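You operate a simulated robot arm through the tools that you are given. There is no shell and no other tool. Be economical: measure what you need, move in short steps, check, and stop when the job is done.

The job below is to be done with a simulated robot arm. You get a single attempt, and the scene is never put back.

Task
Comb the fluff off the red hat on the rubber mat.
Fine: the fabric comb is in the ironing cabinet drawer; put it back and shut the drawer.

It is judged by the outcome, as a careful person would: the job done as asked, and still so three seconds after it is handed in. It fails if anything else is knocked over, pushed out of place, dropped, spilled or broken.

Robot
A 6-joint arm with a two-finger parallel gripper, fixed in place. Base frame: the origin is at the foot of the arm, x ahead of it, y to its left, z up. Readings come in m, degrees, newtons and seconds.
With the tool pointing down near the work surface it reaches from about 0.24 to 0.66 m from the base axis. Its first joint turns from -66.0 to 66.0 degrees. Payload 2.9 kg.
Tool frame: the origin (TCP) lies between the finger pads and is the grasp point; the fingertips stand 0.03 m ahead of it; z points along the fingers, y is the line along which they close. Largest opening 0.11 m; finger width 0.02, thickness 0.01; the body of the gripper, 0.048 by 0.112 m, starts 0.055 m behind the TCP.
Orientation is told as [roll, pitch, yaw] about the base's x, y, z axes, in that order, counted from this pose: with the fingers straight down and closing along the base's y, the tool's x points along the base's -x, its y along +y and its z along -z.

Tools
- The arm moves only by the tool jog_arm. Its argument "deltas" is a list of rows, each a list of 3 entries, a list of its own where there are three numbers: the shift along the base's x, y, z in m, then the turn, a rotation vector about the base's x, y, z in degrees, then the finger opening in m, from 0 to 0.11. In form: [[[x, y, z], [wx, wy, wz], gripper], ...]. A call has 1 to 10 rows; each row shifts and turns the commanded pose from where the row before left it. Each row takes 0.2 s and may step no farther than 0.05 m and 8.6 degrees from the row before; otherwise, or with a gripper value out of range, the whole call is refused. Where a pose cannot be reached the arm comes as near as it can. A force on the tool above 90 N (or 10 N above the force at the start of the call, whichever is more), or a blocked arm, ends the call early, and 0.2 s more pass. Each finger travels about 0.108 m/s and halts on what it meets, pressing with about 30 N; the grip force reading is that of the motor and also rises with nothing between the fingers. The clock runs only during rows and for 0.2 s after the last one: add rows that do not move to give the fingers time. It gives the time, the measured TCP pose, the force on the tool (base axes), the opening and the grip force at its end, in the units of the frame above (readings bear some noise).
- Cameras (640 x 400 px; columns grow to the right, rows downward): "scene" is fixed at [0.0703, 0.4324, 1.3874]; the picture's right is [-0.82, -0.58, 0.00], its down [-0.29, 0.40, -0.87] and it looks along [0.50, -0.71, -0.49] (base axes); focal length 275 px, centre (320, 200). "wrist" rides on the gripper at [0.072, 0.017, -0.103] in the tool frame; the picture's right is [-0.23, 0.97, 0.00], its down [-0.76, -0.18, -0.62] and it looks along [-0.61, -0.14, 0.78] (tool axes); focal length 222 px, centre (320, 200). There is no depth. A picture from a camera that has moved, and an enlarged one, comes with that camera's place and axes in the base frame and with its lens. The place of the scene camera against the robot may be out by one fixed shift of up to 0.012 m in any direction.
- camera(camera): a new picture of that camera. The clock stands still meanwhile.
- close_up(camera, box): a new picture of the part [left, top, right, bottom] of that camera's present view, enlarged. The clock stands still meanwhile.
- finish_job(): hands the job in; it is judged then, once.

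Go step by step. Nothing tells you positions but the pictures and the camera data: compare them with the known pose of the tool, close in by small moves and look again before you grip or let go. The budget is 120 turns and 84 pictures, counting those below and the enlarged ones. Unless the task says otherwise, let go and move clear before handing in, and close with one line.

The tools are called by a JSON object that holds its "method" and its "body". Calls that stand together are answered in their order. jog_arm: Moves the arm, as the interface text tells. Its arguments: {"type":"object","properties":{"deltas":{"type":"array","items":{"type":"array"}}},"required":["deltas"]} The other tools are called the same way: camera (camera) takes a picture; close_up (camera, box) takes an enlarged picture of a part of a camera's view; finish_job () hands the job in.

At the start:

```text
time_s: 0.0
ee_pos: [0.3881, 0.0324, 1.2181]
orientation: [0.1, 0.0, 0.0]
force: [0.6, -0.6, -0.2]
width: 0.11
finger_force: 0.0
```

scene: 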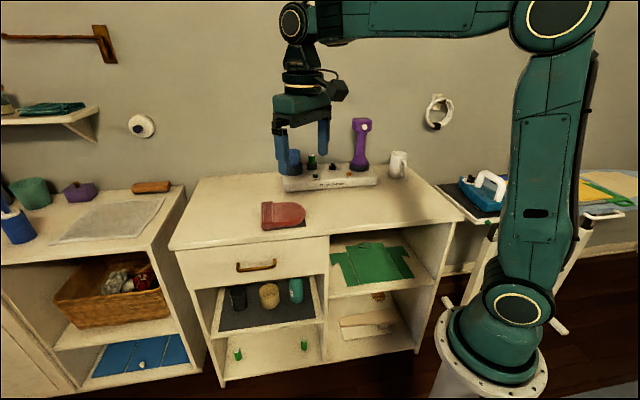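
wrist: 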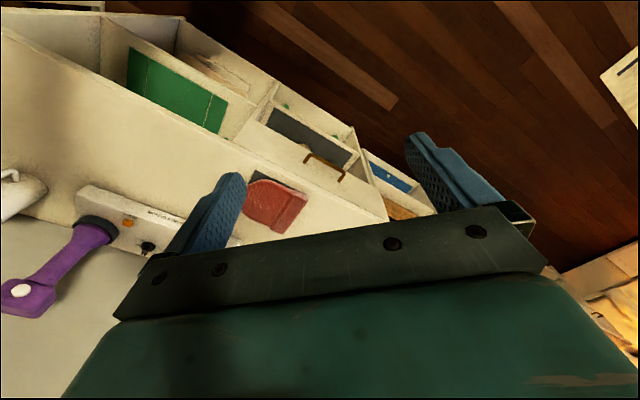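

I see a cabinet with a drawer (wooden handle), a red hat on a mat on its top, and a power bar with a purple device. I'll look closer first.

{"method": "close_up", "body": {"camera": "scene", "box": [160, 160, 340, 290]}}

{"method": "close_up", "body": {"camera": "scene", "box": [240, 100, 480, 250]}}

{"method": "close_up", "body": {"camera": "wrist", "box": [160, 80, 420, 250]}}

```text
3.08 times, centred on (250, 225) of scene
camera zoom: at [0.0703, 0.4324, 1.3874], right [-0.82, -0.58, 0.0], down [-0.29, 0.4, -0.87], along [0.5, -0.71, -0.49], focal length 847 px, centre (535, 123)
```

zoom: 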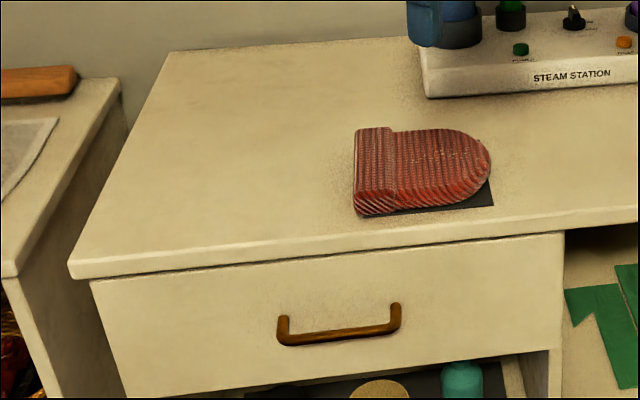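

```text
2.67 times, centred on (360, 175) of scene
camera zoom: at [0.0703, 0.4324, 1.3874], right [-0.82, -0.58, 0.0], down [-0.29, 0.4, -0.87], along [0.5, -0.71, -0.49], focal length 734 px, centre (213, 267)
```

zoom: 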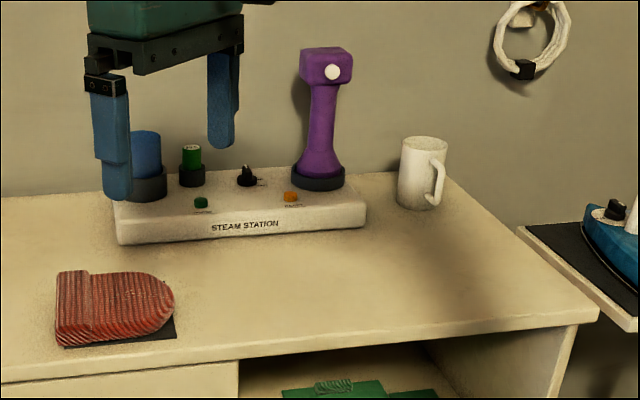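

```text
2.35 times, centred on (290, 165) of wrist
camera zoom: at [0.3142, 0.049, 1.3206], right [0.23, 0.97, 0.0], down [0.76, -0.18, 0.62], along [0.61, -0.14, -0.78], focal length 523 px, centre (391, 282)
```

zoom: 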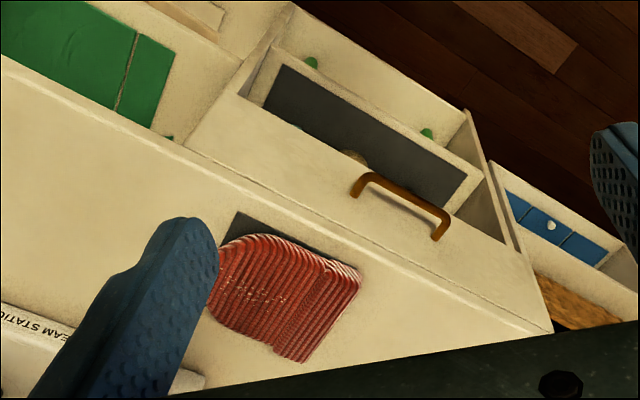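

The drawer handle triangulates to about (0.642, -0.007, 0.732), with the front facing (-0.7, 0.7). I'll yaw 45° so the fingers close along the drawer's normal, move nearer, then tilt.

{"method": "jog_arm", "body": {"deltas": [[[0.0103, 0.0197, -0.0363], [0, 0, 7.5], 0.11], [[0.0103, 0.0197, -0.0363], [0, 0, 7.5], 0.11], [[0.0103, 0.0197, -0.0363], [0, 0, 7.5], 0.11], [[0.0103, 0.0197, -0.0363], [0, 0, 7.5], 0.11], [[0.0103, 0.0197, -0.0363], [0, 0, 7.5], 0.11], [[0.0103, 0.0197, -0.0363], [0, 0, 7.5], 0.11]]}}

{"method": "camera", "body": {"camera": "wrist"}}

{"method": "camera", "body": {"camera": "scene"}}

```text
time_s: 1.4
ee_pos: [0.4504, 0.1494, 0.9997]
orientation: [0.0, 0.0, 45.2]
force: [0.0, 0.5, 0.3]
width: 0.1098
finger_force: 0.1
```

```text
78 pictures are left
camera wrist: at [0.3854, 0.1107, 1.103], right [-0.53, 0.85, 0.0], down [0.66, 0.41, 0.62], along [0.53, 0.33, -0.78], focal length 222 px, centre (320, 200)
```

wrist: 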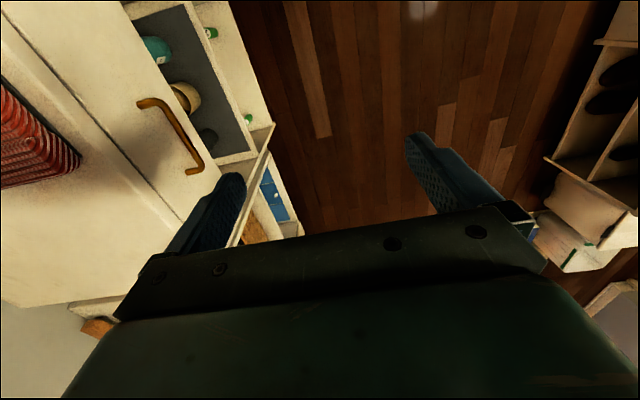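

```text
77 pictures are left
```

scene: 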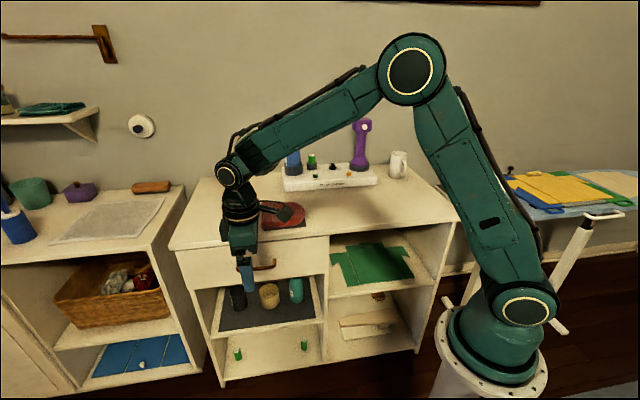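

Next I tilt the tool 45° toward the drawer front and look again.

{"method": "jog_arm", "body": {"deltas": [[[0.013, -0.008, -0.018], [-5.3, -5.3, 0], 0.08], [[0.013, -0.008, -0.018], [-5.3, -5.3, 0], 0.08], [[0.013, -0.008, -0.018], [-5.3, -5.3, 0], 0.08], [[0.013, -0.008, -0.018], [-5.3, -5.3, 0], 0.08], [[0.013, -0.008, -0.018], [-5.3, -5.3, 0], 0.08], [[0.013, -0.008, -0.018], [-5.3, -5.3, 0], 0.08]]}}

{"method": "camera", "body": {"camera": "wrist"}}

{"method": "close_up", "body": {"camera": "scene", "box": [160, 160, 340, 290]}}

```text
time_s: 2.8
ee_pos: [0.5282, 0.1013, 0.8912]
orientation: [-44.9, 0.0, 45.0]
force: [-0.1, 0.4, 0.5]
width: 0.0799
finger_force: 0.0
```

```text
76 pictures are left
camera wrist: at [0.416, 0.1109, 0.9527], right [-0.33, 0.65, -0.69], down [0.31, 0.76, 0.57], along [0.89, -0.03, -0.45], focal length 222 px, centre (320, 200)
```

wrist: 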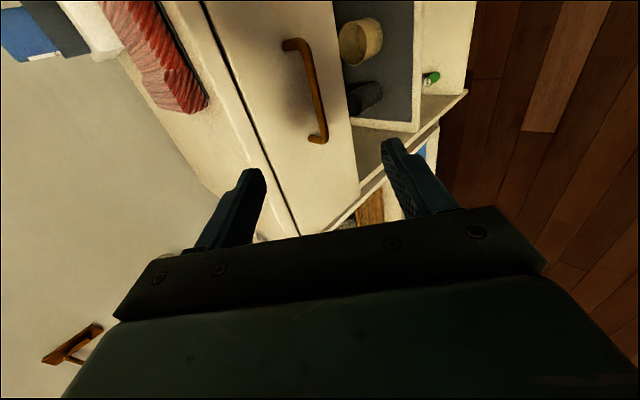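

```text
3.08 times, centred on (250, 225) of scene
camera zoom: at [0.0703, 0.4324, 1.3874], right [-0.82, -0.58, 0.0], down [-0.29, 0.4, -0.87], along [0.5, -0.71, -0.49], focal length 847 px, centre (535, 123)
```

zoom: 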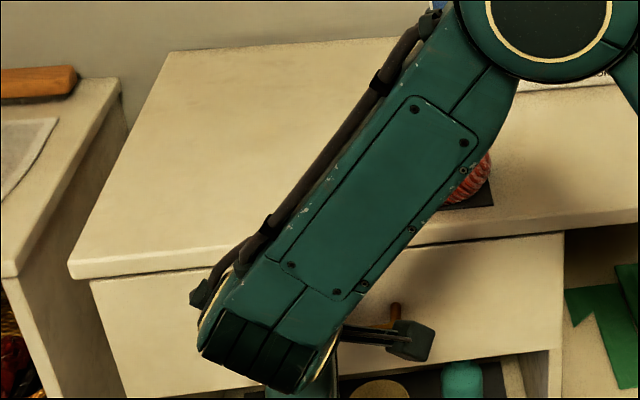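

Estimates of the handle disagree by about 2–3 cm, so I'll approach to a standoff and measure again at close range.

{"method": "jog_arm", "body": {"deltas": [[[0.02, -0.018, -0.023], [0, 0, 0], 0.07], [[0.02, -0.018, -0.023], [0, 0, 0], 0.07], [[0.02, -0.018, -0.023], [0, 0, 0], 0.07], [[0.02, -0.018, -0.023], [0, 0, 0], 0.07]]}}

{"method": "camera", "body": {"camera": "wrist"}}

{"method": "camera", "body": {"camera": "scene"}}

```text
time_s: 3.8
ee_pos: [0.6081, 0.0297, 0.8005]
orientation: [-45.0, 0.1, 45.0]
force: [-0.1, 0.2, -0.4]
width: 0.0701
finger_force: 0.0
```

```text
74 pictures are left
camera wrist: at [0.496, 0.0388, 0.8603], right [-0.33, 0.65, -0.69], down [0.32, 0.76, 0.57], along [0.89, -0.03, -0.45], focal length 222 px, centre (320, 200)
```

wrist: 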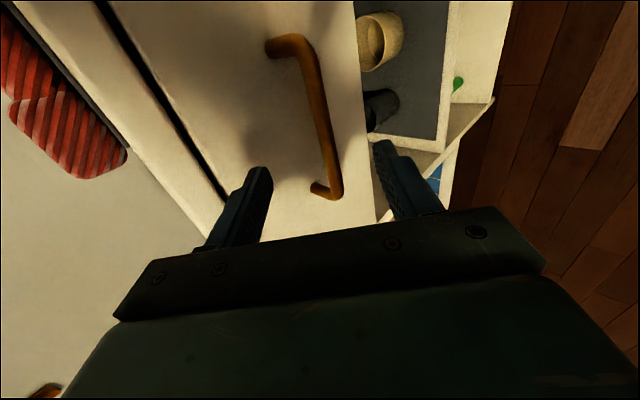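

```text
73 pictures are left
```

scene: 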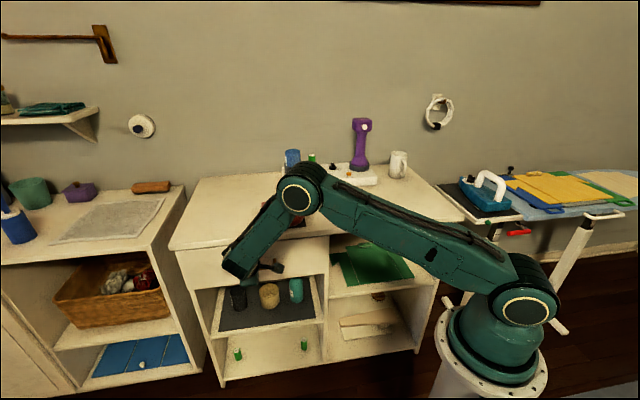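

Aligned with the bar; I advance along the tool axis partway with a narrower opening.

{"method": "jog_arm", "body": {"deltas": [[[0.0125, -0.0105, -0.0185], [0, 0, 0], 0.055], [[0.0125, -0.0105, -0.0185], [0, 0, 0], 0.045], [[0.0125, -0.0105, -0.0185], [0, 0, 0], 0.045]]}}

{"method": "camera", "body": {"camera": "wrist"}}

```text
time_s: 4.5
ee_pos: [0.6311, 0.0112, 0.7696]
orientation: [-45.4, 0.6, 44.4]
force: [-42.3, 14.4, 28.2]
width: 0.0411
finger_force: 0.1
stopped in row 3: the force on the tool passed its limit (the readings are from after the stop); the commanded pose is now the measured one
```

```text
72 pictures are left
camera wrist: at [0.5178, 0.0228, 0.8304], right [-0.32, 0.64, -0.7], down [0.32, 0.77, 0.56], along [0.89, -0.05, -0.45], focal length 222 px, centre (320, 200)
```

wrist: 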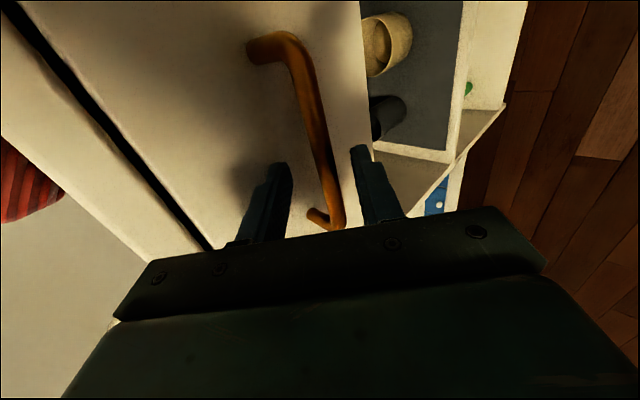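

Contact stopped the advance; I check what is touching before anything else.

{"method": "close_up", "body": {"camera": "wrist", "box": [200, 100, 440, 250]}}

{"method": "close_up", "body": {"camera": "scene", "box": [200, 180, 340, 300]}}

```text
2.67 times, centred on (320, 175) of wrist
camera zoom: at [0.5178, 0.0228, 0.8304], right [-0.32, 0.64, -0.7], down [0.32, 0.77, 0.56], along [0.89, -0.05, -0.45], focal length 592 px, centre (320, 267)
```

zoom: 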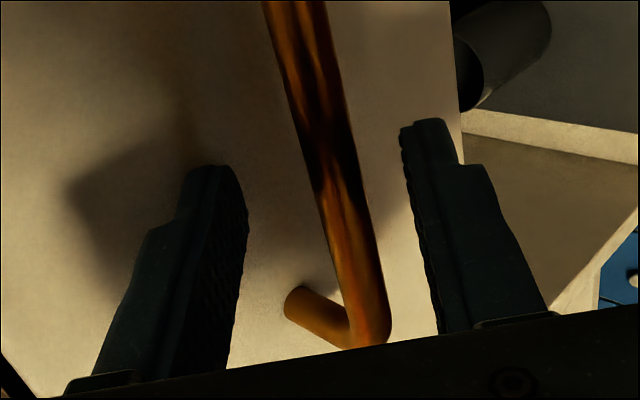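

```text
3.33 times, centred on (270, 240) of scene
camera zoom: at [0.0688, 0.4327, 1.3874], right [-0.82, -0.58, 0.0], down [-0.28, 0.4, -0.87], along [0.5, -0.71, -0.49], focal length 918 px, centre (487, 67)
```

zoom: 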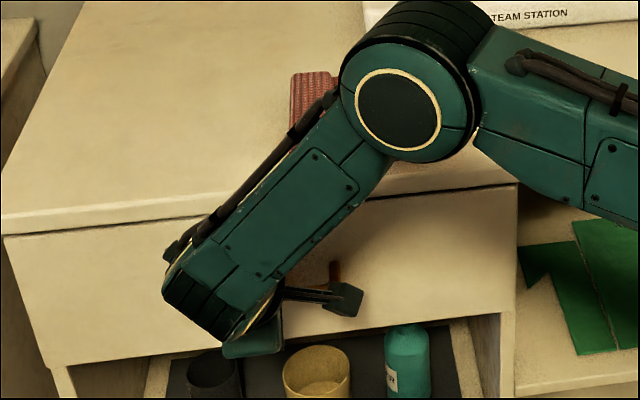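

The contact was the fingertips on the drawer face: re-triangulating gives the bar centre near (0.598, 0.006, 0.778), already between the fingers. I back off slightly, centre, and close.

{"method": "jog_arm", "body": {"deltas": [[[-0.006, 0.006, 0.008], [0, 0, 0], 0.045], [[-0.012, -0.012, 0.0], [0, 0, 0], 0.045]]}}

{"method": "camera", "body": {"camera": "wrist"}}

```text
time_s: 5.1
ee_pos: [0.6151, 0.0034, 0.7766]
orientation: [-45.5, 0.3, 44.6]
force: [0.8, 0.2, -0.5]
width: 0.0449
finger_force: 0.0
```

```text
69 pictures are left
camera wrist: at [0.5027, 0.0145, 0.8366], right [-0.32, 0.64, -0.7], down [0.32, 0.76, 0.56], along [0.89, -0.04, -0.45], focal length 222 px, centre (320, 200)
```

wrist: 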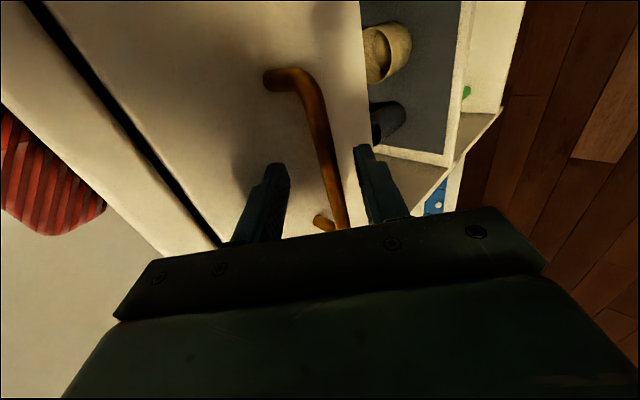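

Clear of contact with the bar between the fingers. I close on it.

{"method": "jog_arm", "body": {"deltas": [[[0, 0, 0], [0, 0, 0], 0.03], [[0, 0, 0], [0, 0, 0], 0.015], [[0, 0, 0], [0, 0, 0], 0.0], [[0, 0, 0], [0, 0, 0], 0.0]]}}

{"method": "camera", "body": {"camera": "wrist"}}

```text
time_s: 6.1
ee_pos: [0.6116, 0.007, 0.7719]
orientation: [-44.9, 0.6, 44.8]
force: [-14.8, 15.7, -17.2]
width: 0.0116
finger_force: 45.1
```

```text
68 pictures are left
camera wrist: at [0.5008, 0.0165, 0.8343], right [-0.33, 0.64, -0.69], down [0.32, 0.76, 0.56], along [0.89, -0.04, -0.46], focal length 222 px, centre (320, 200)
```

wrist: 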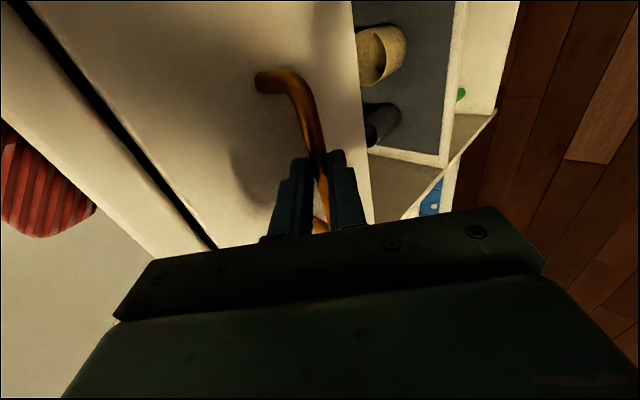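

Bar gripped at 1.2 cm. I relieve the offset and pull along (-0.71, 0.71).

{"method": "jog_arm", "body": {"deltas": [[[-0.004, 0.004, -0.005], [0, 0, 0], 0.0], [[-0.01, 0.01, 0], [0, 0, 0], 0.0], [[-0.014, 0.014, 0], [0, 0, 0], 0.0], [[-0.014, 0.014, 0], [0, 0, 0], 0.0], [[-0.014, 0.014, 0], [0, 0, 0], 0.0]]}}

{"method": "camera", "body": {"camera": "scene"}}

```text
time_s: 7.3
ee_pos: [0.5582, 0.059, 0.7728]
orientation: [-45.7, 0.2, 44.5]
force: [-1.8, -3.1, 9.8]
width: 0.0115
finger_force: 45.1
```

```text
67 pictures are left
```

scene: 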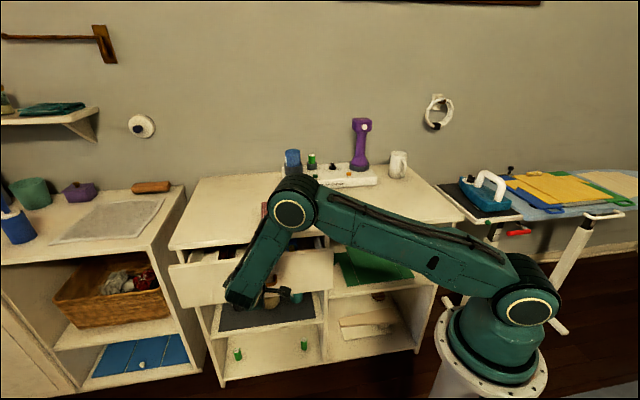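

The drawer is opening. I keep pulling.

{"method": "jog_arm", "body": {"deltas": [[[-0.014, 0.014, 0], [0, 0, 0], 0.0], [[-0.014, 0.014, 0], [0, 0, 0], 0.0], [[-0.014, 0.014, 0], [0, 0, 0], 0.0], [[-0.014, 0.014, 0], [0, 0, 0], 0.0], [[-0.014, 0.014, 0], [0, 0, 0], 0.0], [[-0.014, 0.014, 0], [0, 0, 0], 0.0]]}}

{"method": "camera", "body": {"camera": "scene"}}

{"method": "camera", "body": {"camera": "wrist"}}

```text
time_s: 8.7
ee_pos: [0.4743, 0.144, 0.7722]
orientation: [-45.7, 0.2, 44.5]
force: [-3.5, -2.0, 24.9]
width: 0.0116
finger_force: 44.6
```

```text
66 pictures are left
```

scene: 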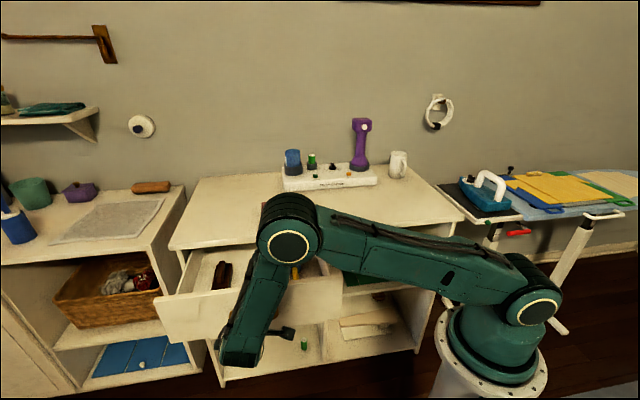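

```text
65 pictures are left
camera wrist: at [0.3623, 0.1549, 0.8324], right [-0.32, 0.64, -0.7], down [0.32, 0.77, 0.56], along [0.89, -0.05, -0.45], focal length 222 px, centre (320, 200)
```

wrist: 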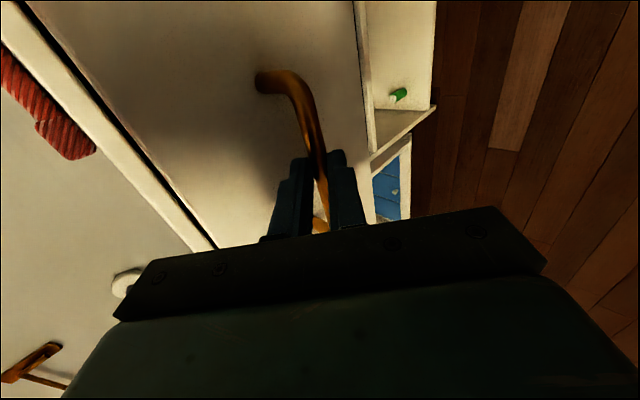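

Drawer is open about 20 cm. I release the bar and back away to look inside.

{"method": "jog_arm", "body": {"deltas": [[[0, 0, 0], [0, 0, 0], 0.02], [[0, 0, 0], [0, 0, 0], 0.04], [[0, 0, 0], [0, 0, 0], 0.05], [[-0.015, 0.015, 0.021], [0, 0, 0], 0.05], [[-0.015, 0.015, 0.021], [0, 0, 0], 0.05], [[-0.015, 0.015, 0.021], [0, 0, 0], 0.05]]}}

{"method": "jog_arm", "body": {"deltas": [[[-0.01, 0.01, 0.045], [5.3, 5.3, 0], 0.05], [[-0.01, 0.01, 0.045], [5.3, 5.3, 0], 0.05], [[-0.01, 0.01, 0.045], [5.3, 5.3, 0], 0.05], [[0, 0.0, 0.045], [5.3, 5.3, 0], 0.05], [[0, 0.0, 0.045], [5.3, 5.3, 0], 0.05], [[0.0, 0.0, 0.045], [5.3, 5.3, 0], 0.05]]}}

{"method": "camera", "body": {"camera": "scene"}}

{"method": "camera", "body": {"camera": "wrist"}}

```text
time_s: 10.1
ee_pos: [0.4298, 0.1894, 0.8338]
orientation: [-45.5, 0.4, 44.4]
force: [0.0, 0.2, -0.2]
width: 0.0504
finger_force: 0.0
```

```text
time_s: 11.5
ee_pos: [0.3997, 0.2182, 1.1051]
orientation: [-0.4, 0.6, 45.1]
force: [-0.3, 0.5, 0.0]
width: 0.05
finger_force: 0.1
```

```text
64 pictures are left
```

scene: 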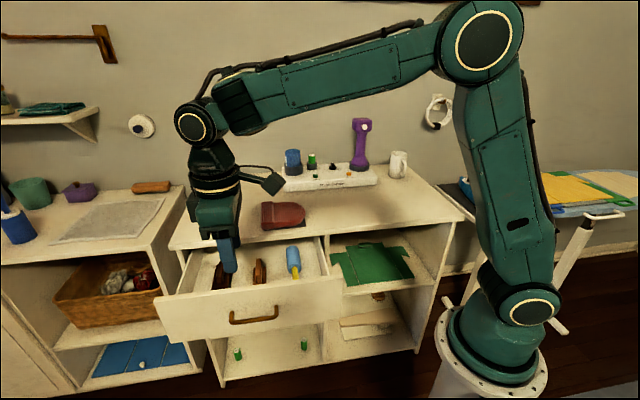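

```text
63 pictures are left
camera wrist: at [0.3353, 0.1816, 1.2087], right [-0.53, 0.85, -0.01], down [0.67, 0.42, 0.62], along [0.53, 0.32, -0.79], focal length 222 px, centre (320, 200)
```

wrist: 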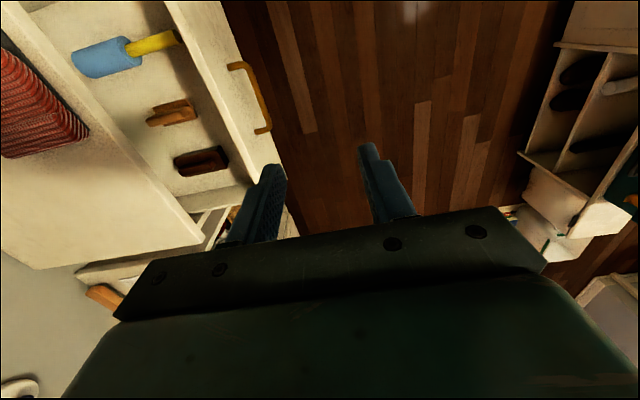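

Three items in the drawer: a lint roller (blue/yellow), a wooden item, and a dark one. I'll zoom to tell which is the comb.

{"method": "close_up", "body": {"camera": "wrist", "box": [60, 20, 280, 190]}}

{"method": "close_up", "body": {"camera": "scene", "box": [180, 190, 350, 300]}}

```text
2.35 times, centred on (170, 105) of wrist
camera zoom: at [0.3353, 0.1816, 1.2087], right [-0.53, 0.85, -0.01], down [0.67, 0.42, 0.62], along [0.53, 0.32, -0.79], focal length 523 px, centre (673, 424)
```

zoom: 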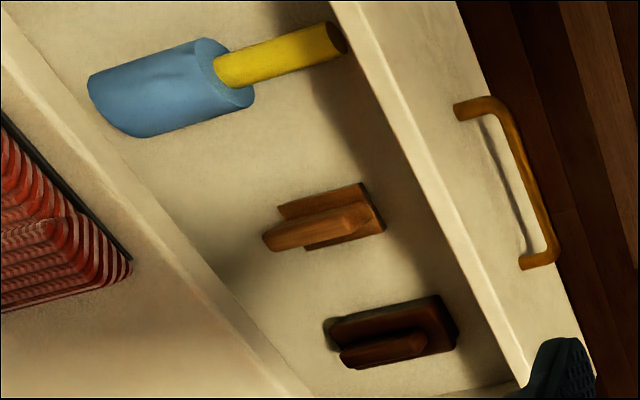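

```text
3.64 times, centred on (265, 245) of scene
camera zoom: at [0.0703, 0.4324, 1.3874], right [-0.82, -0.58, 0.0], down [-0.29, 0.4, -0.87], along [0.5, -0.71, -0.49], focal length 1002 px, centre (520, 36)
```

zoom: 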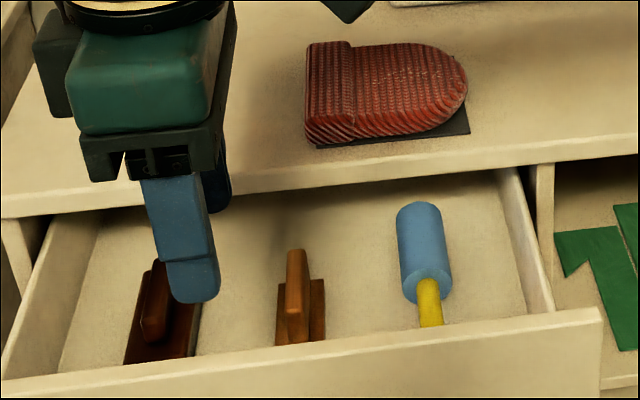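

The middle item near (0.608, 0.0, 0.75) may be the comb. I'll turn to yaw -45° (camera on the outer side) for a proper look.

{"method": "jog_arm", "body": {"deltas": [[[0.012, -0.0125, -0.008], [0, 0, -8.2], 0.05], [[0.012, -0.0125, -0.008], [0, 0, -8.2], 0.05], [[0.012, -0.0125, -0.008], [0, 0, -8.2], 0.05], [[0.012, -0.0125, -0.008], [0, 0, -8.2], 0.05], [[0.012, -0.0125, -0.008], [0, 0, -8.2], 0.05], [[0.012, -0.0125, -0.008], [0, 0, -8.2], 0.05], [[0.012, -0.0125, -0.008], [0, 0, -8.2], 0.05], [[0.012, -0.0125, -0.008], [0, 0, -8.2], 0.05], [[0.012, -0.0125, -0.008], [0, 0, -8.2], 0.05], [[0.012, -0.0125, -0.008], [0, 0, -8.2], 0.05]]}}

{"method": "jog_arm", "body": {"deltas": [[[0.012, -0.0125, -0.03], [0, 0, -8.2], 0.06], [[0.0, 0, -0.03], [0, 0, 0], 0.06]]}}

{"method": "camera", "body": {"camera": "wrist"}}

{"method": "camera", "body": {"camera": "scene"}}

```text
time_s: 13.7
ee_pos: [0.5203, 0.0938, 1.0246]
orientation: [-0.5, 0.8, -37.2]
force: [0.0, 0.7, 0.2]
width: 0.0502
finger_force: 0.0
```

```text
time_s: 14.3
ee_pos: [0.5322, 0.0822, 0.9633]
orientation: [-0.4, 0.6, -45.4]
force: [0.1, 1.6, 0.1]
width: 0.0604
finger_force: 0.0
```

```text
60 pictures are left
camera wrist: at [0.4931, 0.1455, 1.0672], right [0.85, 0.52, -0.01], down [0.42, -0.67, 0.62], along [0.32, -0.53, -0.79], focal length 222 px, centre (320, 200)
```

wrist: 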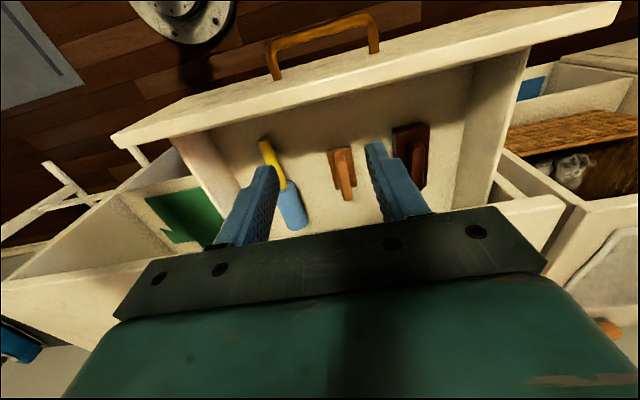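

```text
59 pictures are left
```

scene: 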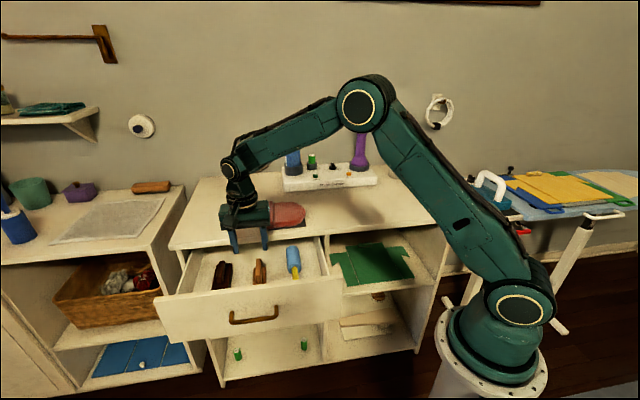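

{"method": "close_up", "body": {"camera": "scene", "box": [195, 240, 315, 310]}}

{"method": "close_up", "body": {"camera": "wrist", "box": [230, 100, 470, 250]}}

```text
5.33 times, centred on (255, 275) of scene
camera zoom: at [0.0703, 0.4324, 1.3874], right [-0.82, -0.58, 0.0], down [-0.29, 0.4, -0.87], along [0.5, -0.71, -0.49], focal length 1469 px, centre (667, -200)
```

zoom: 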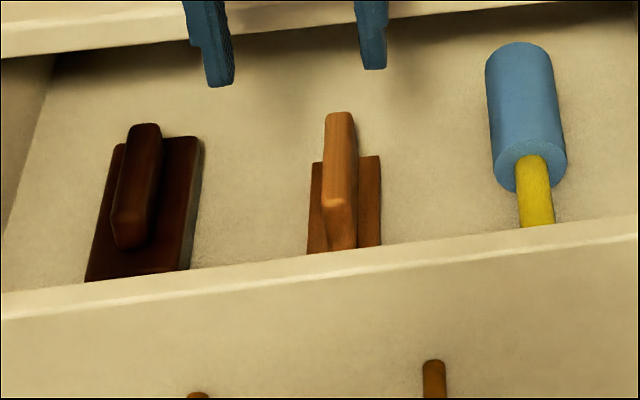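

```text
2.67 times, centred on (350, 175) of wrist
camera zoom: at [0.4931, 0.1455, 1.0672], right [0.85, 0.52, -0.01], down [0.42, -0.67, 0.62], along [0.32, -0.53, -0.79], focal length 592 px, centre (240, 267)
```

zoom: 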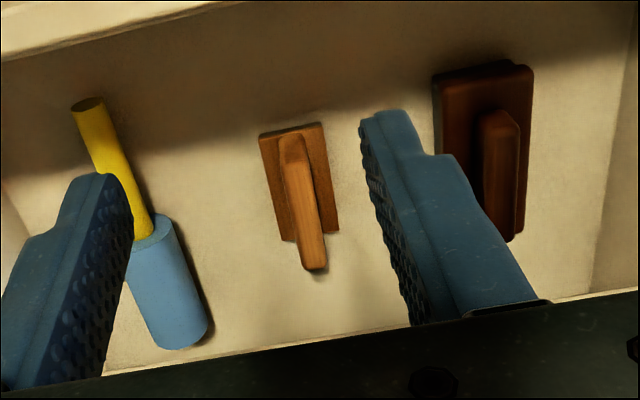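

The middle one (plate with a fin handle, no black bristles) is the comb; dark one is a bristle brush. I tilt 20° outward to clear the counter edge and come down above its handle.

{"method": "jog_arm", "body": {"deltas": [[[0.0133, -0.0118, -0.0288], [-3.54, -3.54, 0], 0.06], [[0.0133, -0.0118, -0.0288], [-3.54, -3.54, 0], 0.06], [[0.0133, -0.0118, -0.0288], [-3.54, -3.54, 0], 0.06], [[0.0133, -0.0118, -0.0288], [-3.54, -3.54, 0], 0.06]]}}

{"method": "camera", "body": {"camera": "wrist"}}

{"method": "close_up", "body": {"camera": "scene", "box": [195, 200, 315, 310]}}

```text
time_s: 15.3
ee_pos: [0.5849, 0.0344, 0.8489]
orientation: [-0.4, -19.6, -45.3]
force: [0.1, 0.9, 0.2]
width: 0.06
finger_force: 0.0
```

```text
56 pictures are left
camera wrist: at [0.5231, 0.1204, 0.9217], right [0.84, 0.53, 0.07], down [0.23, -0.48, 0.84], along [0.48, -0.7, -0.53], focal length 222 px, centre (320, 200)
```

wrist: 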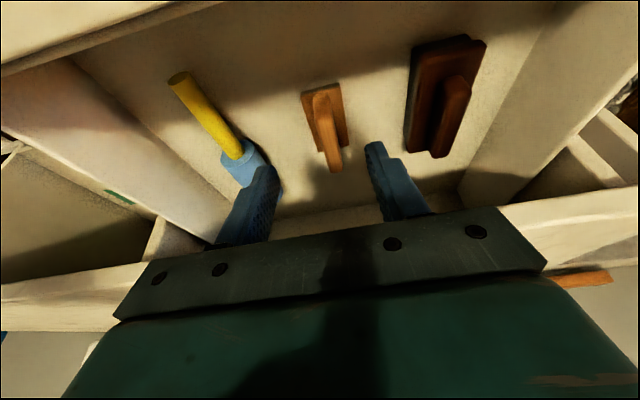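

```text
3.64 times, centred on (255, 255) of scene
camera zoom: at [0.0703, 0.4324, 1.3874], right [-0.82, -0.58, 0.0], down [-0.29, 0.4, -0.87], along [0.5, -0.71, -0.49], focal length 1002 px, centre (556, 0)
```

zoom: 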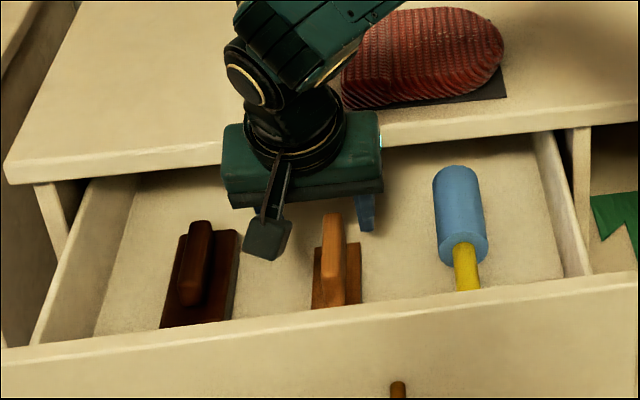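

The handle lies between the fingers; depth is uncertain, so I descend in steps along the tool axis and watch.

{"method": "jog_arm", "body": {"deltas": [[[0.0074, -0.0024, -0.0188], [0, 0, 0], 0.06], [[0.0074, -0.0024, -0.0188], [0, 0, 0], 0.06]]}}

{"method": "camera", "body": {"camera": "wrist"}}

```text
time_s: 15.9
ee_pos: [0.5999, 0.0302, 0.8125]
orientation: [-0.2, -19.5, -45.3]
force: [-0.5, -0.3, 0.6]
width: 0.06
finger_force: 0.1
```

```text
54 pictures are left
camera wrist: at [0.5382, 0.1152, 0.8843], right [0.84, 0.53, 0.07], down [0.24, -0.48, 0.84], along [0.48, -0.69, -0.53], focal length 222 px, centre (320, 200)
```

wrist: 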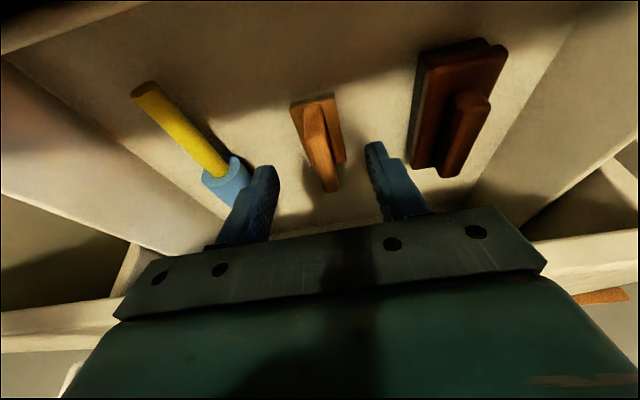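

Handle top is about 5 cm ahead of the TCP (z≈0.76), centred. Descend 3.5 cm and look.

{"method": "jog_arm", "body": {"deltas": [[[0.0015, -0.0005, -0.0165], [0, 0, 0], 0.05], [[0.0015, -0.0005, -0.0165], [0, 0, 0], 0.04]]}}

{"method": "close_up", "body": {"camera": "wrist", "box": [200, 80, 440, 250]}}

{"method": "close_up", "body": {"camera": "scene", "box": [205, 220, 305, 300]}}

```text
time_s: 16.5
ee_pos: [0.6021, 0.0282, 0.7774]
orientation: [-0.4, -19.5, -45.3]
force: [-0.5, -0.6, -0.1]
width: 0.0401
finger_force: 0.1
```

```text
2.35 times, centred on (320, 165) of wrist
camera zoom: at [0.5415, 0.1143, 0.8511], right [0.84, 0.53, 0.07], down [0.24, -0.48, 0.84], along [0.48, -0.69, -0.53], focal length 523 px, centre (320, 282)
```

zoom: 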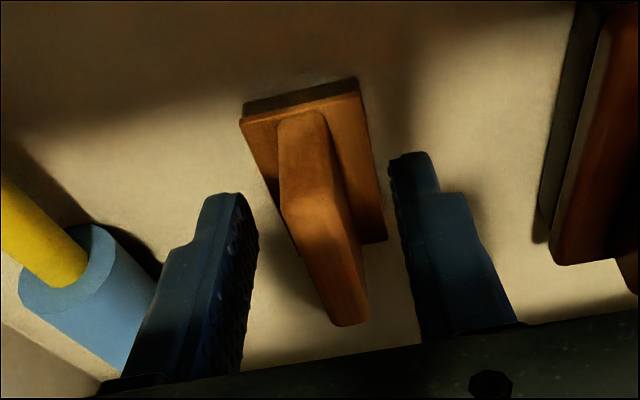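

```text
5.00 times, centred on (255, 260) of scene
camera zoom: at [0.0703, 0.4324, 1.3874], right [-0.82, -0.58, 0.0], down [-0.29, 0.4, -0.87], along [0.5, -0.71, -0.49], focal length 1377 px, centre (645, -100)
```

zoom: 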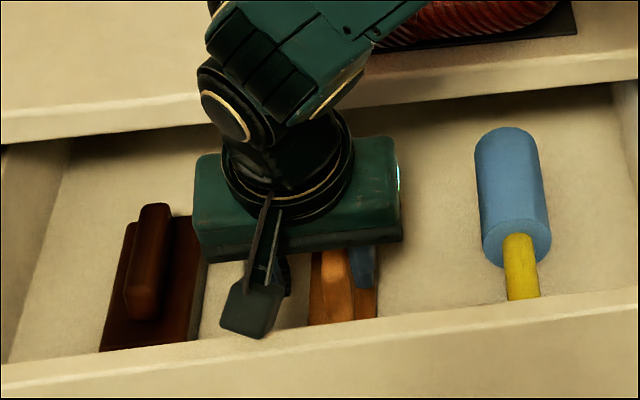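

The handle sits between the fingers; a bit further down and inward, then close.

{"method": "jog_arm", "body": {"deltas": [[[0.005, -0.005, 0], [0, 0, 0], 0.04], [[0.0031, -0.0031, -0.0122], [0, 0, 0], 0.04]]}}

{"method": "close_up", "body": {"camera": "wrist", "box": [200, 80, 440, 250]}}

```text
time_s: 17.1
ee_pos: [0.6121, 0.0198, 0.7676]
orientation: [-0.3, -19.6, -45.4]
force: [-0.5, -1.9, 14.8]
width: 0.0399
finger_force: 0.0
```

```text
2.35 times, centred on (320, 165) of wrist
camera zoom: at [0.5508, 0.1057, 0.8411], right [0.84, 0.53, 0.07], down [0.23, -0.49, 0.84], along [0.48, -0.69, -0.53], focal length 523 px, centre (320, 282)
```

zoom: 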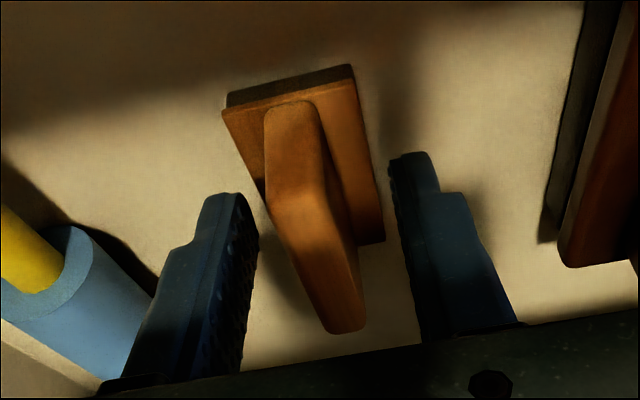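

Light contact below. I lift 2 mm and close.

{"method": "jog_arm", "body": {"deltas": [[[0, 0, 0.004], [0, 0, 0], 0.03], [[0, 0, 0], [0, 0, 0], 0.015], [[0, 0, 0], [0, 0, 0], 0.005], [[0, 0, 0], [0, 0, 0], 0.005]]}}

{"method": "close_up", "body": {"camera": "wrist", "box": [200, 80, 440, 250]}}

```text
time_s: 18.1
ee_pos: [0.6111, 0.0205, 0.7695]
orientation: [-0.4, -19.4, -45.3]
force: [0.1, -0.4, 0.2]
width: 0.0172
finger_force: 29.9
```

```text
2.35 times, centred on (320, 165) of wrist
camera zoom: at [0.55, 0.1061, 0.8432], right [0.84, 0.53, 0.07], down [0.24, -0.48, 0.84], along [0.48, -0.69, -0.53], focal length 523 px, centre (320, 282)
```

zoom: 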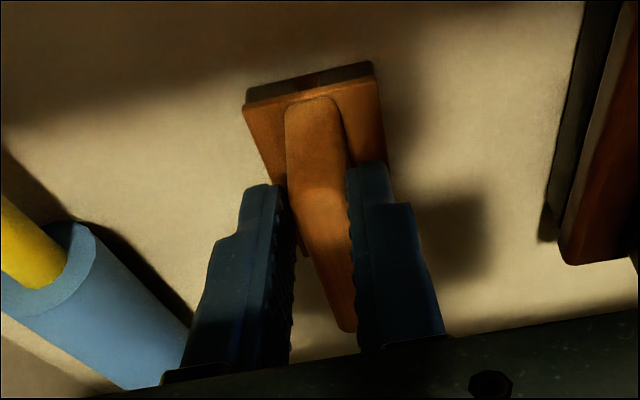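

Gripped (17 mm). I lift slightly, move outward so its inner end clears the counter edge, then raise it.

{"method": "jog_arm", "body": {"deltas": [[[0, 0, 0.015], [0, 0, 0], 0.005], [[-0.018, 0.018, 0.005], [0, 0, 0], 0.005], [[-0.018, 0.018, 0.005], [0, 0, 0], 0.005], [[0, 0, 0.03], [0, 0, 0], 0.005], [[0, 0, 0.04], [0, 0, 0], 0.005], [[0, 0, 0.04], [0, 0, 0], 0.005], [[0, 0, 0.04], [0, 0, 0], 0.005]]}}

{"method": "camera", "body": {"camera": "wrist"}}

{"method": "close_up", "body": {"camera": "scene", "box": [170, 160, 350, 300]}}

```text
time_s: 19.7
ee_pos: [0.5748, 0.0567, 0.9452]
orientation: [-0.3, -19.4, -45.2]
force: [0.1, -0.4, -0.9]
width: 0.0172
finger_force: 29.8
```

```text
49 pictures are left
camera wrist: at [0.5134, 0.1428, 1.0188], right [0.84, 0.53, 0.07], down [0.24, -0.48, 0.84], along [0.48, -0.69, -0.53], focal length 222 px, centre (320, 200)
```

wrist: 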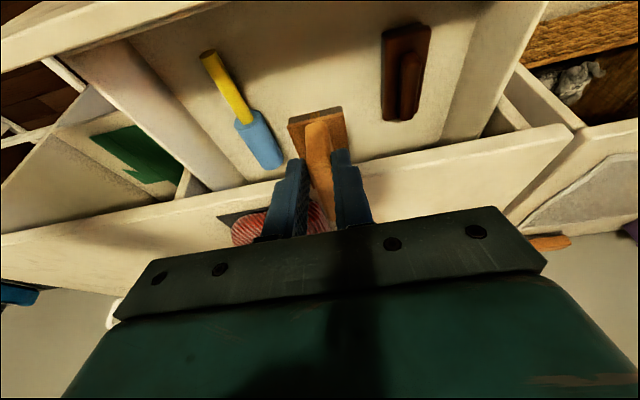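

```text
2.86 times, centred on (260, 230) of scene
camera zoom: at [0.0703, 0.4324, 1.3874], right [-0.82, -0.58, 0.0], down [-0.29, 0.4, -0.87], along [0.5, -0.71, -0.49], focal length 787 px, centre (491, 114)
```

zoom: 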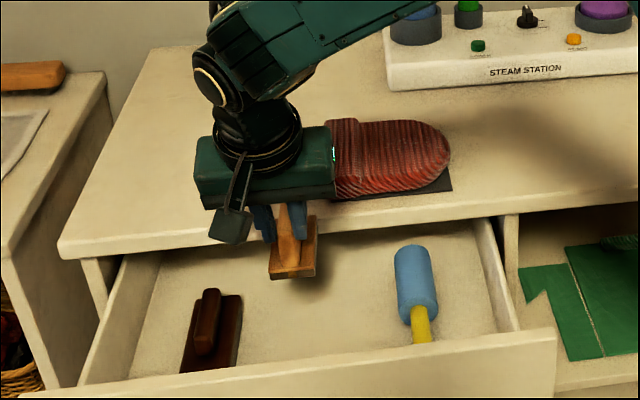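

Comb is in hand. Now I look for the fluff on the hat.

{"method": "close_up", "body": {"camera": "scene", "box": [250, 185, 320, 240]}}

{"method": "close_up", "body": {"camera": "wrist", "box": [200, 170, 400, 260]}}

```text
7.27 times, centred on (285, 212) of scene
camera zoom: at [0.0703, 0.4324, 1.3874], right [-0.82, -0.58, 0.0], down [-0.29, 0.4, -0.87], along [0.5, -0.71, -0.49], focal length 2003 px, centre (574, 109)
```

zoom: 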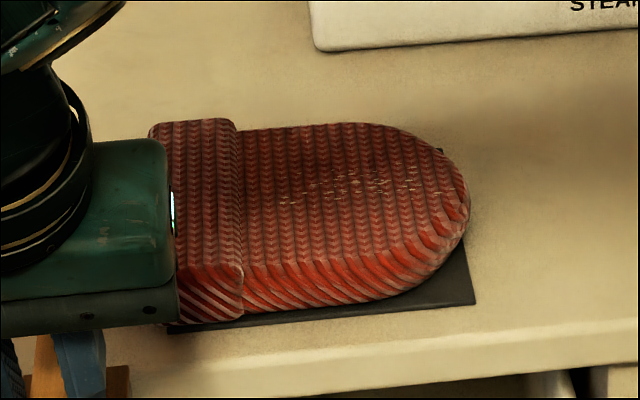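

```text
3.20 times, centred on (300, 215) of wrist
camera zoom: at [0.5134, 0.1428, 1.0188], right [0.84, 0.53, 0.07], down [0.24, -0.48, 0.84], along [0.48, -0.69, -0.53], focal length 711 px, centre (384, 152)
```

zoom: 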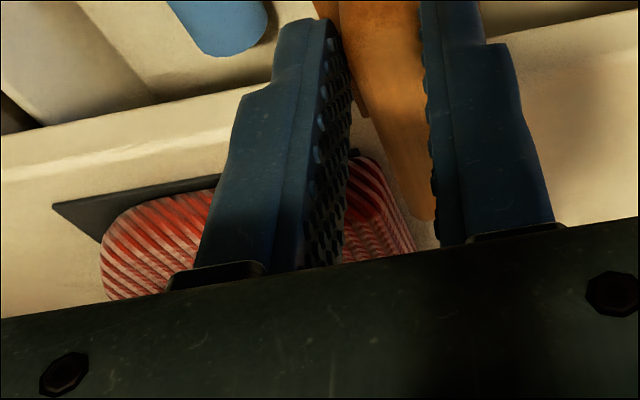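

The fluff patch runs from about (0.638,-0.135) to (0.587,-0.198) on the hat's top. I lift and move above its cuff-side end.

{"method": "jog_arm", "body": {"deltas": [[[0, 0, 0.04], [0, 0, 0], 0.005], [[0, 0, 0.015], [0, 0, 0], 0.005], [[0.0114, -0.0368, 0], [0, 0, 0], 0.005], [[0.0114, -0.0368, 0], [0, 0, 0], 0.005], [[0.0114, -0.0368, 0], [0, 0, 0], 0.005], [[0.0114, -0.0368, 0], [0, 0, 0], 0.005], [[0.0114, -0.0368, 0], [0, 0, 0], 0.005]]}}

{"method": "camera", "body": {"camera": "wrist"}}

{"method": "close_up", "body": {"camera": "scene", "box": [220, 140, 360, 240]}}

```text
time_s: 21.3
ee_pos: [0.6325, -0.1265, 1.0001]
orientation: [-0.3, -19.4, -45.3]
force: [-0.5, -0.3, -0.8]
width: 0.0173
finger_force: 29.9
```

```text
45 pictures are left
camera wrist: at [0.5712, -0.0417, 1.0734], right [0.84, 0.53, 0.07], down [0.24, -0.48, 0.84], along [0.48, -0.69, -0.54], focal length 222 px, centre (320, 200)
```

wrist: 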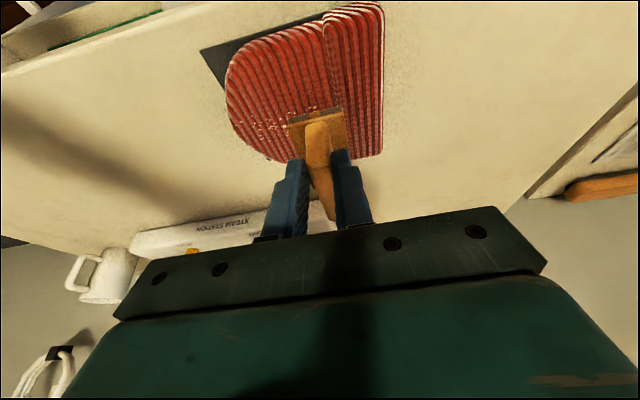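

```text
4.00 times, centred on (290, 190) of scene
camera zoom: at [0.0703, 0.4324, 1.3874], right [-0.82, -0.58, 0.0], down [-0.29, 0.4, -0.87], along [0.5, -0.71, -0.49], focal length 1102 px, centre (440, 240)
```

zoom: 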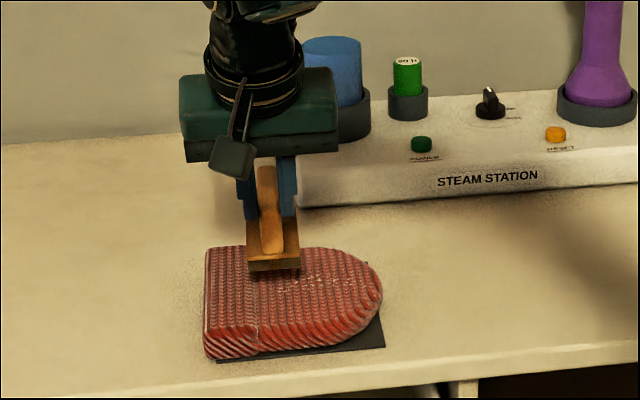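

{"method": "close_up", "body": {"camera": "wrist", "box": [210, 60, 400, 190]}}

```text
3.08 times, centred on (305, 125) of wrist
camera zoom: at [0.5712, -0.0417, 1.0734], right [0.84, 0.53, 0.07], down [0.24, -0.48, 0.84], along [0.48, -0.69, -0.54], focal length 684 px, centre (366, 431)
```

zoom: 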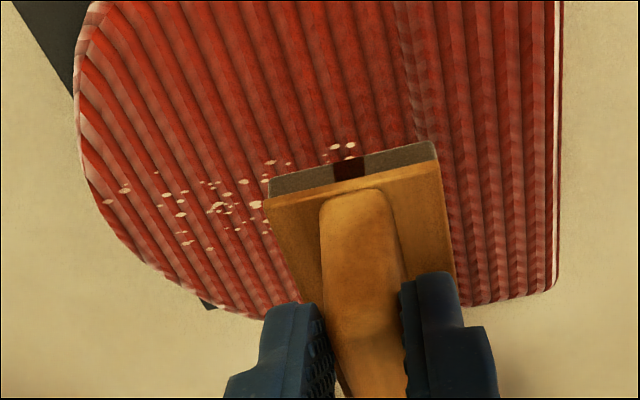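

The comb plate should be ~2 cm deeper to cover the patch. I shift and start lowering cautiously.

{"method": "jog_arm", "body": {"deltas": [[[0.0125, -0.0165, -0.01], [0, 0, 0], 0.005], [[0, 0, -0.02], [0, 0, 0], 0.005], [[0, 0, -0.015], [0, 0, 0], 0.005]]}}

{"method": "close_up", "body": {"camera": "wrist", "box": [210, 60, 400, 190]}}

{"method": "close_up", "body": {"camera": "scene", "box": [250, 165, 330, 235]}}

```text
time_s: 22.1
ee_pos: [0.6468, -0.1452, 0.9605]
orientation: [0.0, -20.1, -45.5]
force: [3.2, -1.4, 26.8]
width: 0.0175
finger_force: 30.1
```

```text
3.08 times, centred on (305, 125) of wrist
camera zoom: at [0.585, -0.0592, 1.0319], right [0.84, 0.53, 0.08], down [0.22, -0.48, 0.85], along [0.49, -0.7, -0.53], focal length 684 px, centre (366, 431)
```

zoom: 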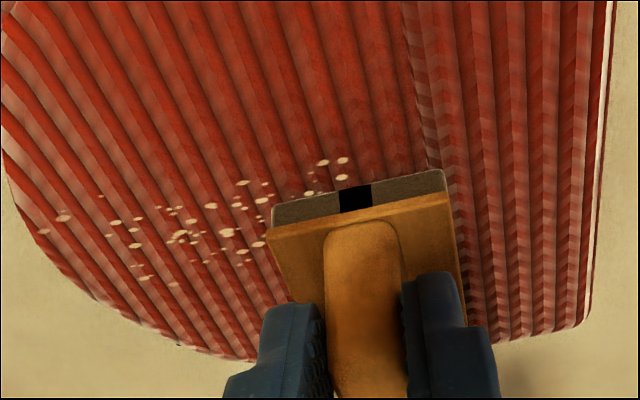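

```text
5.71 times, centred on (290, 200) of scene
camera zoom: at [0.0698, 0.4324, 1.3874], right [-0.82, -0.58, 0.0], down [-0.28, 0.4, -0.87], along [0.5, -0.71, -0.49], focal length 1574 px, centre (491, 200)
```

zoom: 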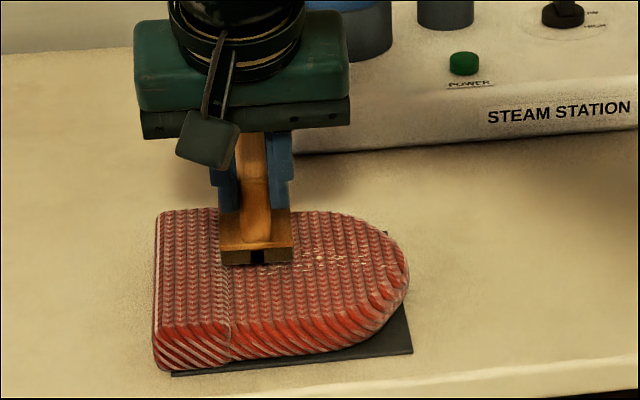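

Contact is at TCP z≈0.9605. The patch reaches ~2 cm further outward, so I lift, shift, and set down lightly.

{"method": "jog_arm", "body": {"deltas": [[[0, 0, 0.015], [0, 0, 0], 0.005], [[-0.0174, 0.0094, 0], [0, 0, 0], 0.005], [[0, 0, -0.008], [0, 0, 0], 0.005], [[0, 0, -0.0035], [0, 0, 0], 0.005]]}}

{"method": "close_up", "body": {"camera": "wrist", "box": [210, 60, 400, 190]}}

```text
time_s: 23.1
ee_pos: [0.6268, -0.1344, 0.9579]
orientation: [-0.5, -19.4, -45.3]
force: [0.3, -0.3, -1.1]
width: 0.017
finger_force: 29.8
```

```text
3.08 times, centred on (305, 125) of wrist
camera zoom: at [0.5656, -0.0484, 1.0312], right [0.84, 0.53, 0.07], down [0.24, -0.48, 0.84], along [0.48, -0.69, -0.54], focal length 684 px, centre (366, 431)
```

zoom: 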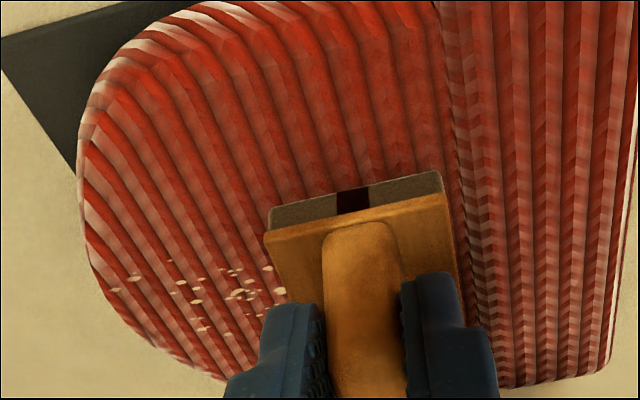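

Not touching yet. I lower a few mm until light pressure shows.

{"method": "jog_arm", "body": {"deltas": [[[0, 0, -0.004], [0, 0, 0], 0.005]]}}

{"method": "jog_arm", "body": {"deltas": [[[0, 0, -0.003], [0, 0, 0], 0.005]]}}

```text
time_s: 23.5
ee_pos: [0.6261, -0.1338, 0.9547]
orientation: [-0.3, -19.5, -45.3]
force: [-0.5, 1.4, 0.7]
width: 0.0173
finger_force: 29.8
```

```text
time_s: 23.9
ee_pos: [0.6274, -0.1337, 0.9545]
orientation: [-0.2, -19.6, -45.4]
force: [-7.6, 3.4, 19.6]
width: 0.017
finger_force: 29.7
```

Contact at z≈0.9545. I ease off slightly and make the first stroke toward the dome end.

{"method": "jog_arm", "body": {"deltas": [[[0, 0, 0.0013], [0, 0, 0], 0.005], [[-0.007, -0.007, 0], [0, 0, 0], 0.005], [[-0.007, -0.007, 0], [0, 0, 0], 0.005], [[-0.007, -0.007, 0], [0, 0, 0], 0.005], [[-0.007, -0.007, 0], [0, 0, 0], 0.005]]}}

{"method": "close_up", "body": {"camera": "wrist", "box": [210, 60, 400, 190]}}

```text
time_s: 25.1
ee_pos: [0.6008, -0.1628, 0.9543]
orientation: [-0.2, -19.7, -45.2]
force: [6.5, 5.6, 21.3]
width: 0.0173
finger_force: 30.2
```

```text
3.08 times, centred on (305, 125) of wrist
camera zoom: at [0.539, -0.0764, 1.027], right [0.84, 0.53, 0.07], down [0.23, -0.48, 0.84], along [0.49, -0.69, -0.53], focal length 684 px, centre (366, 431)
```

zoom: 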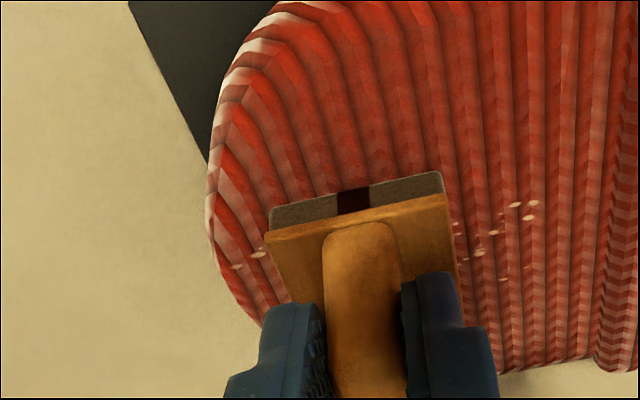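

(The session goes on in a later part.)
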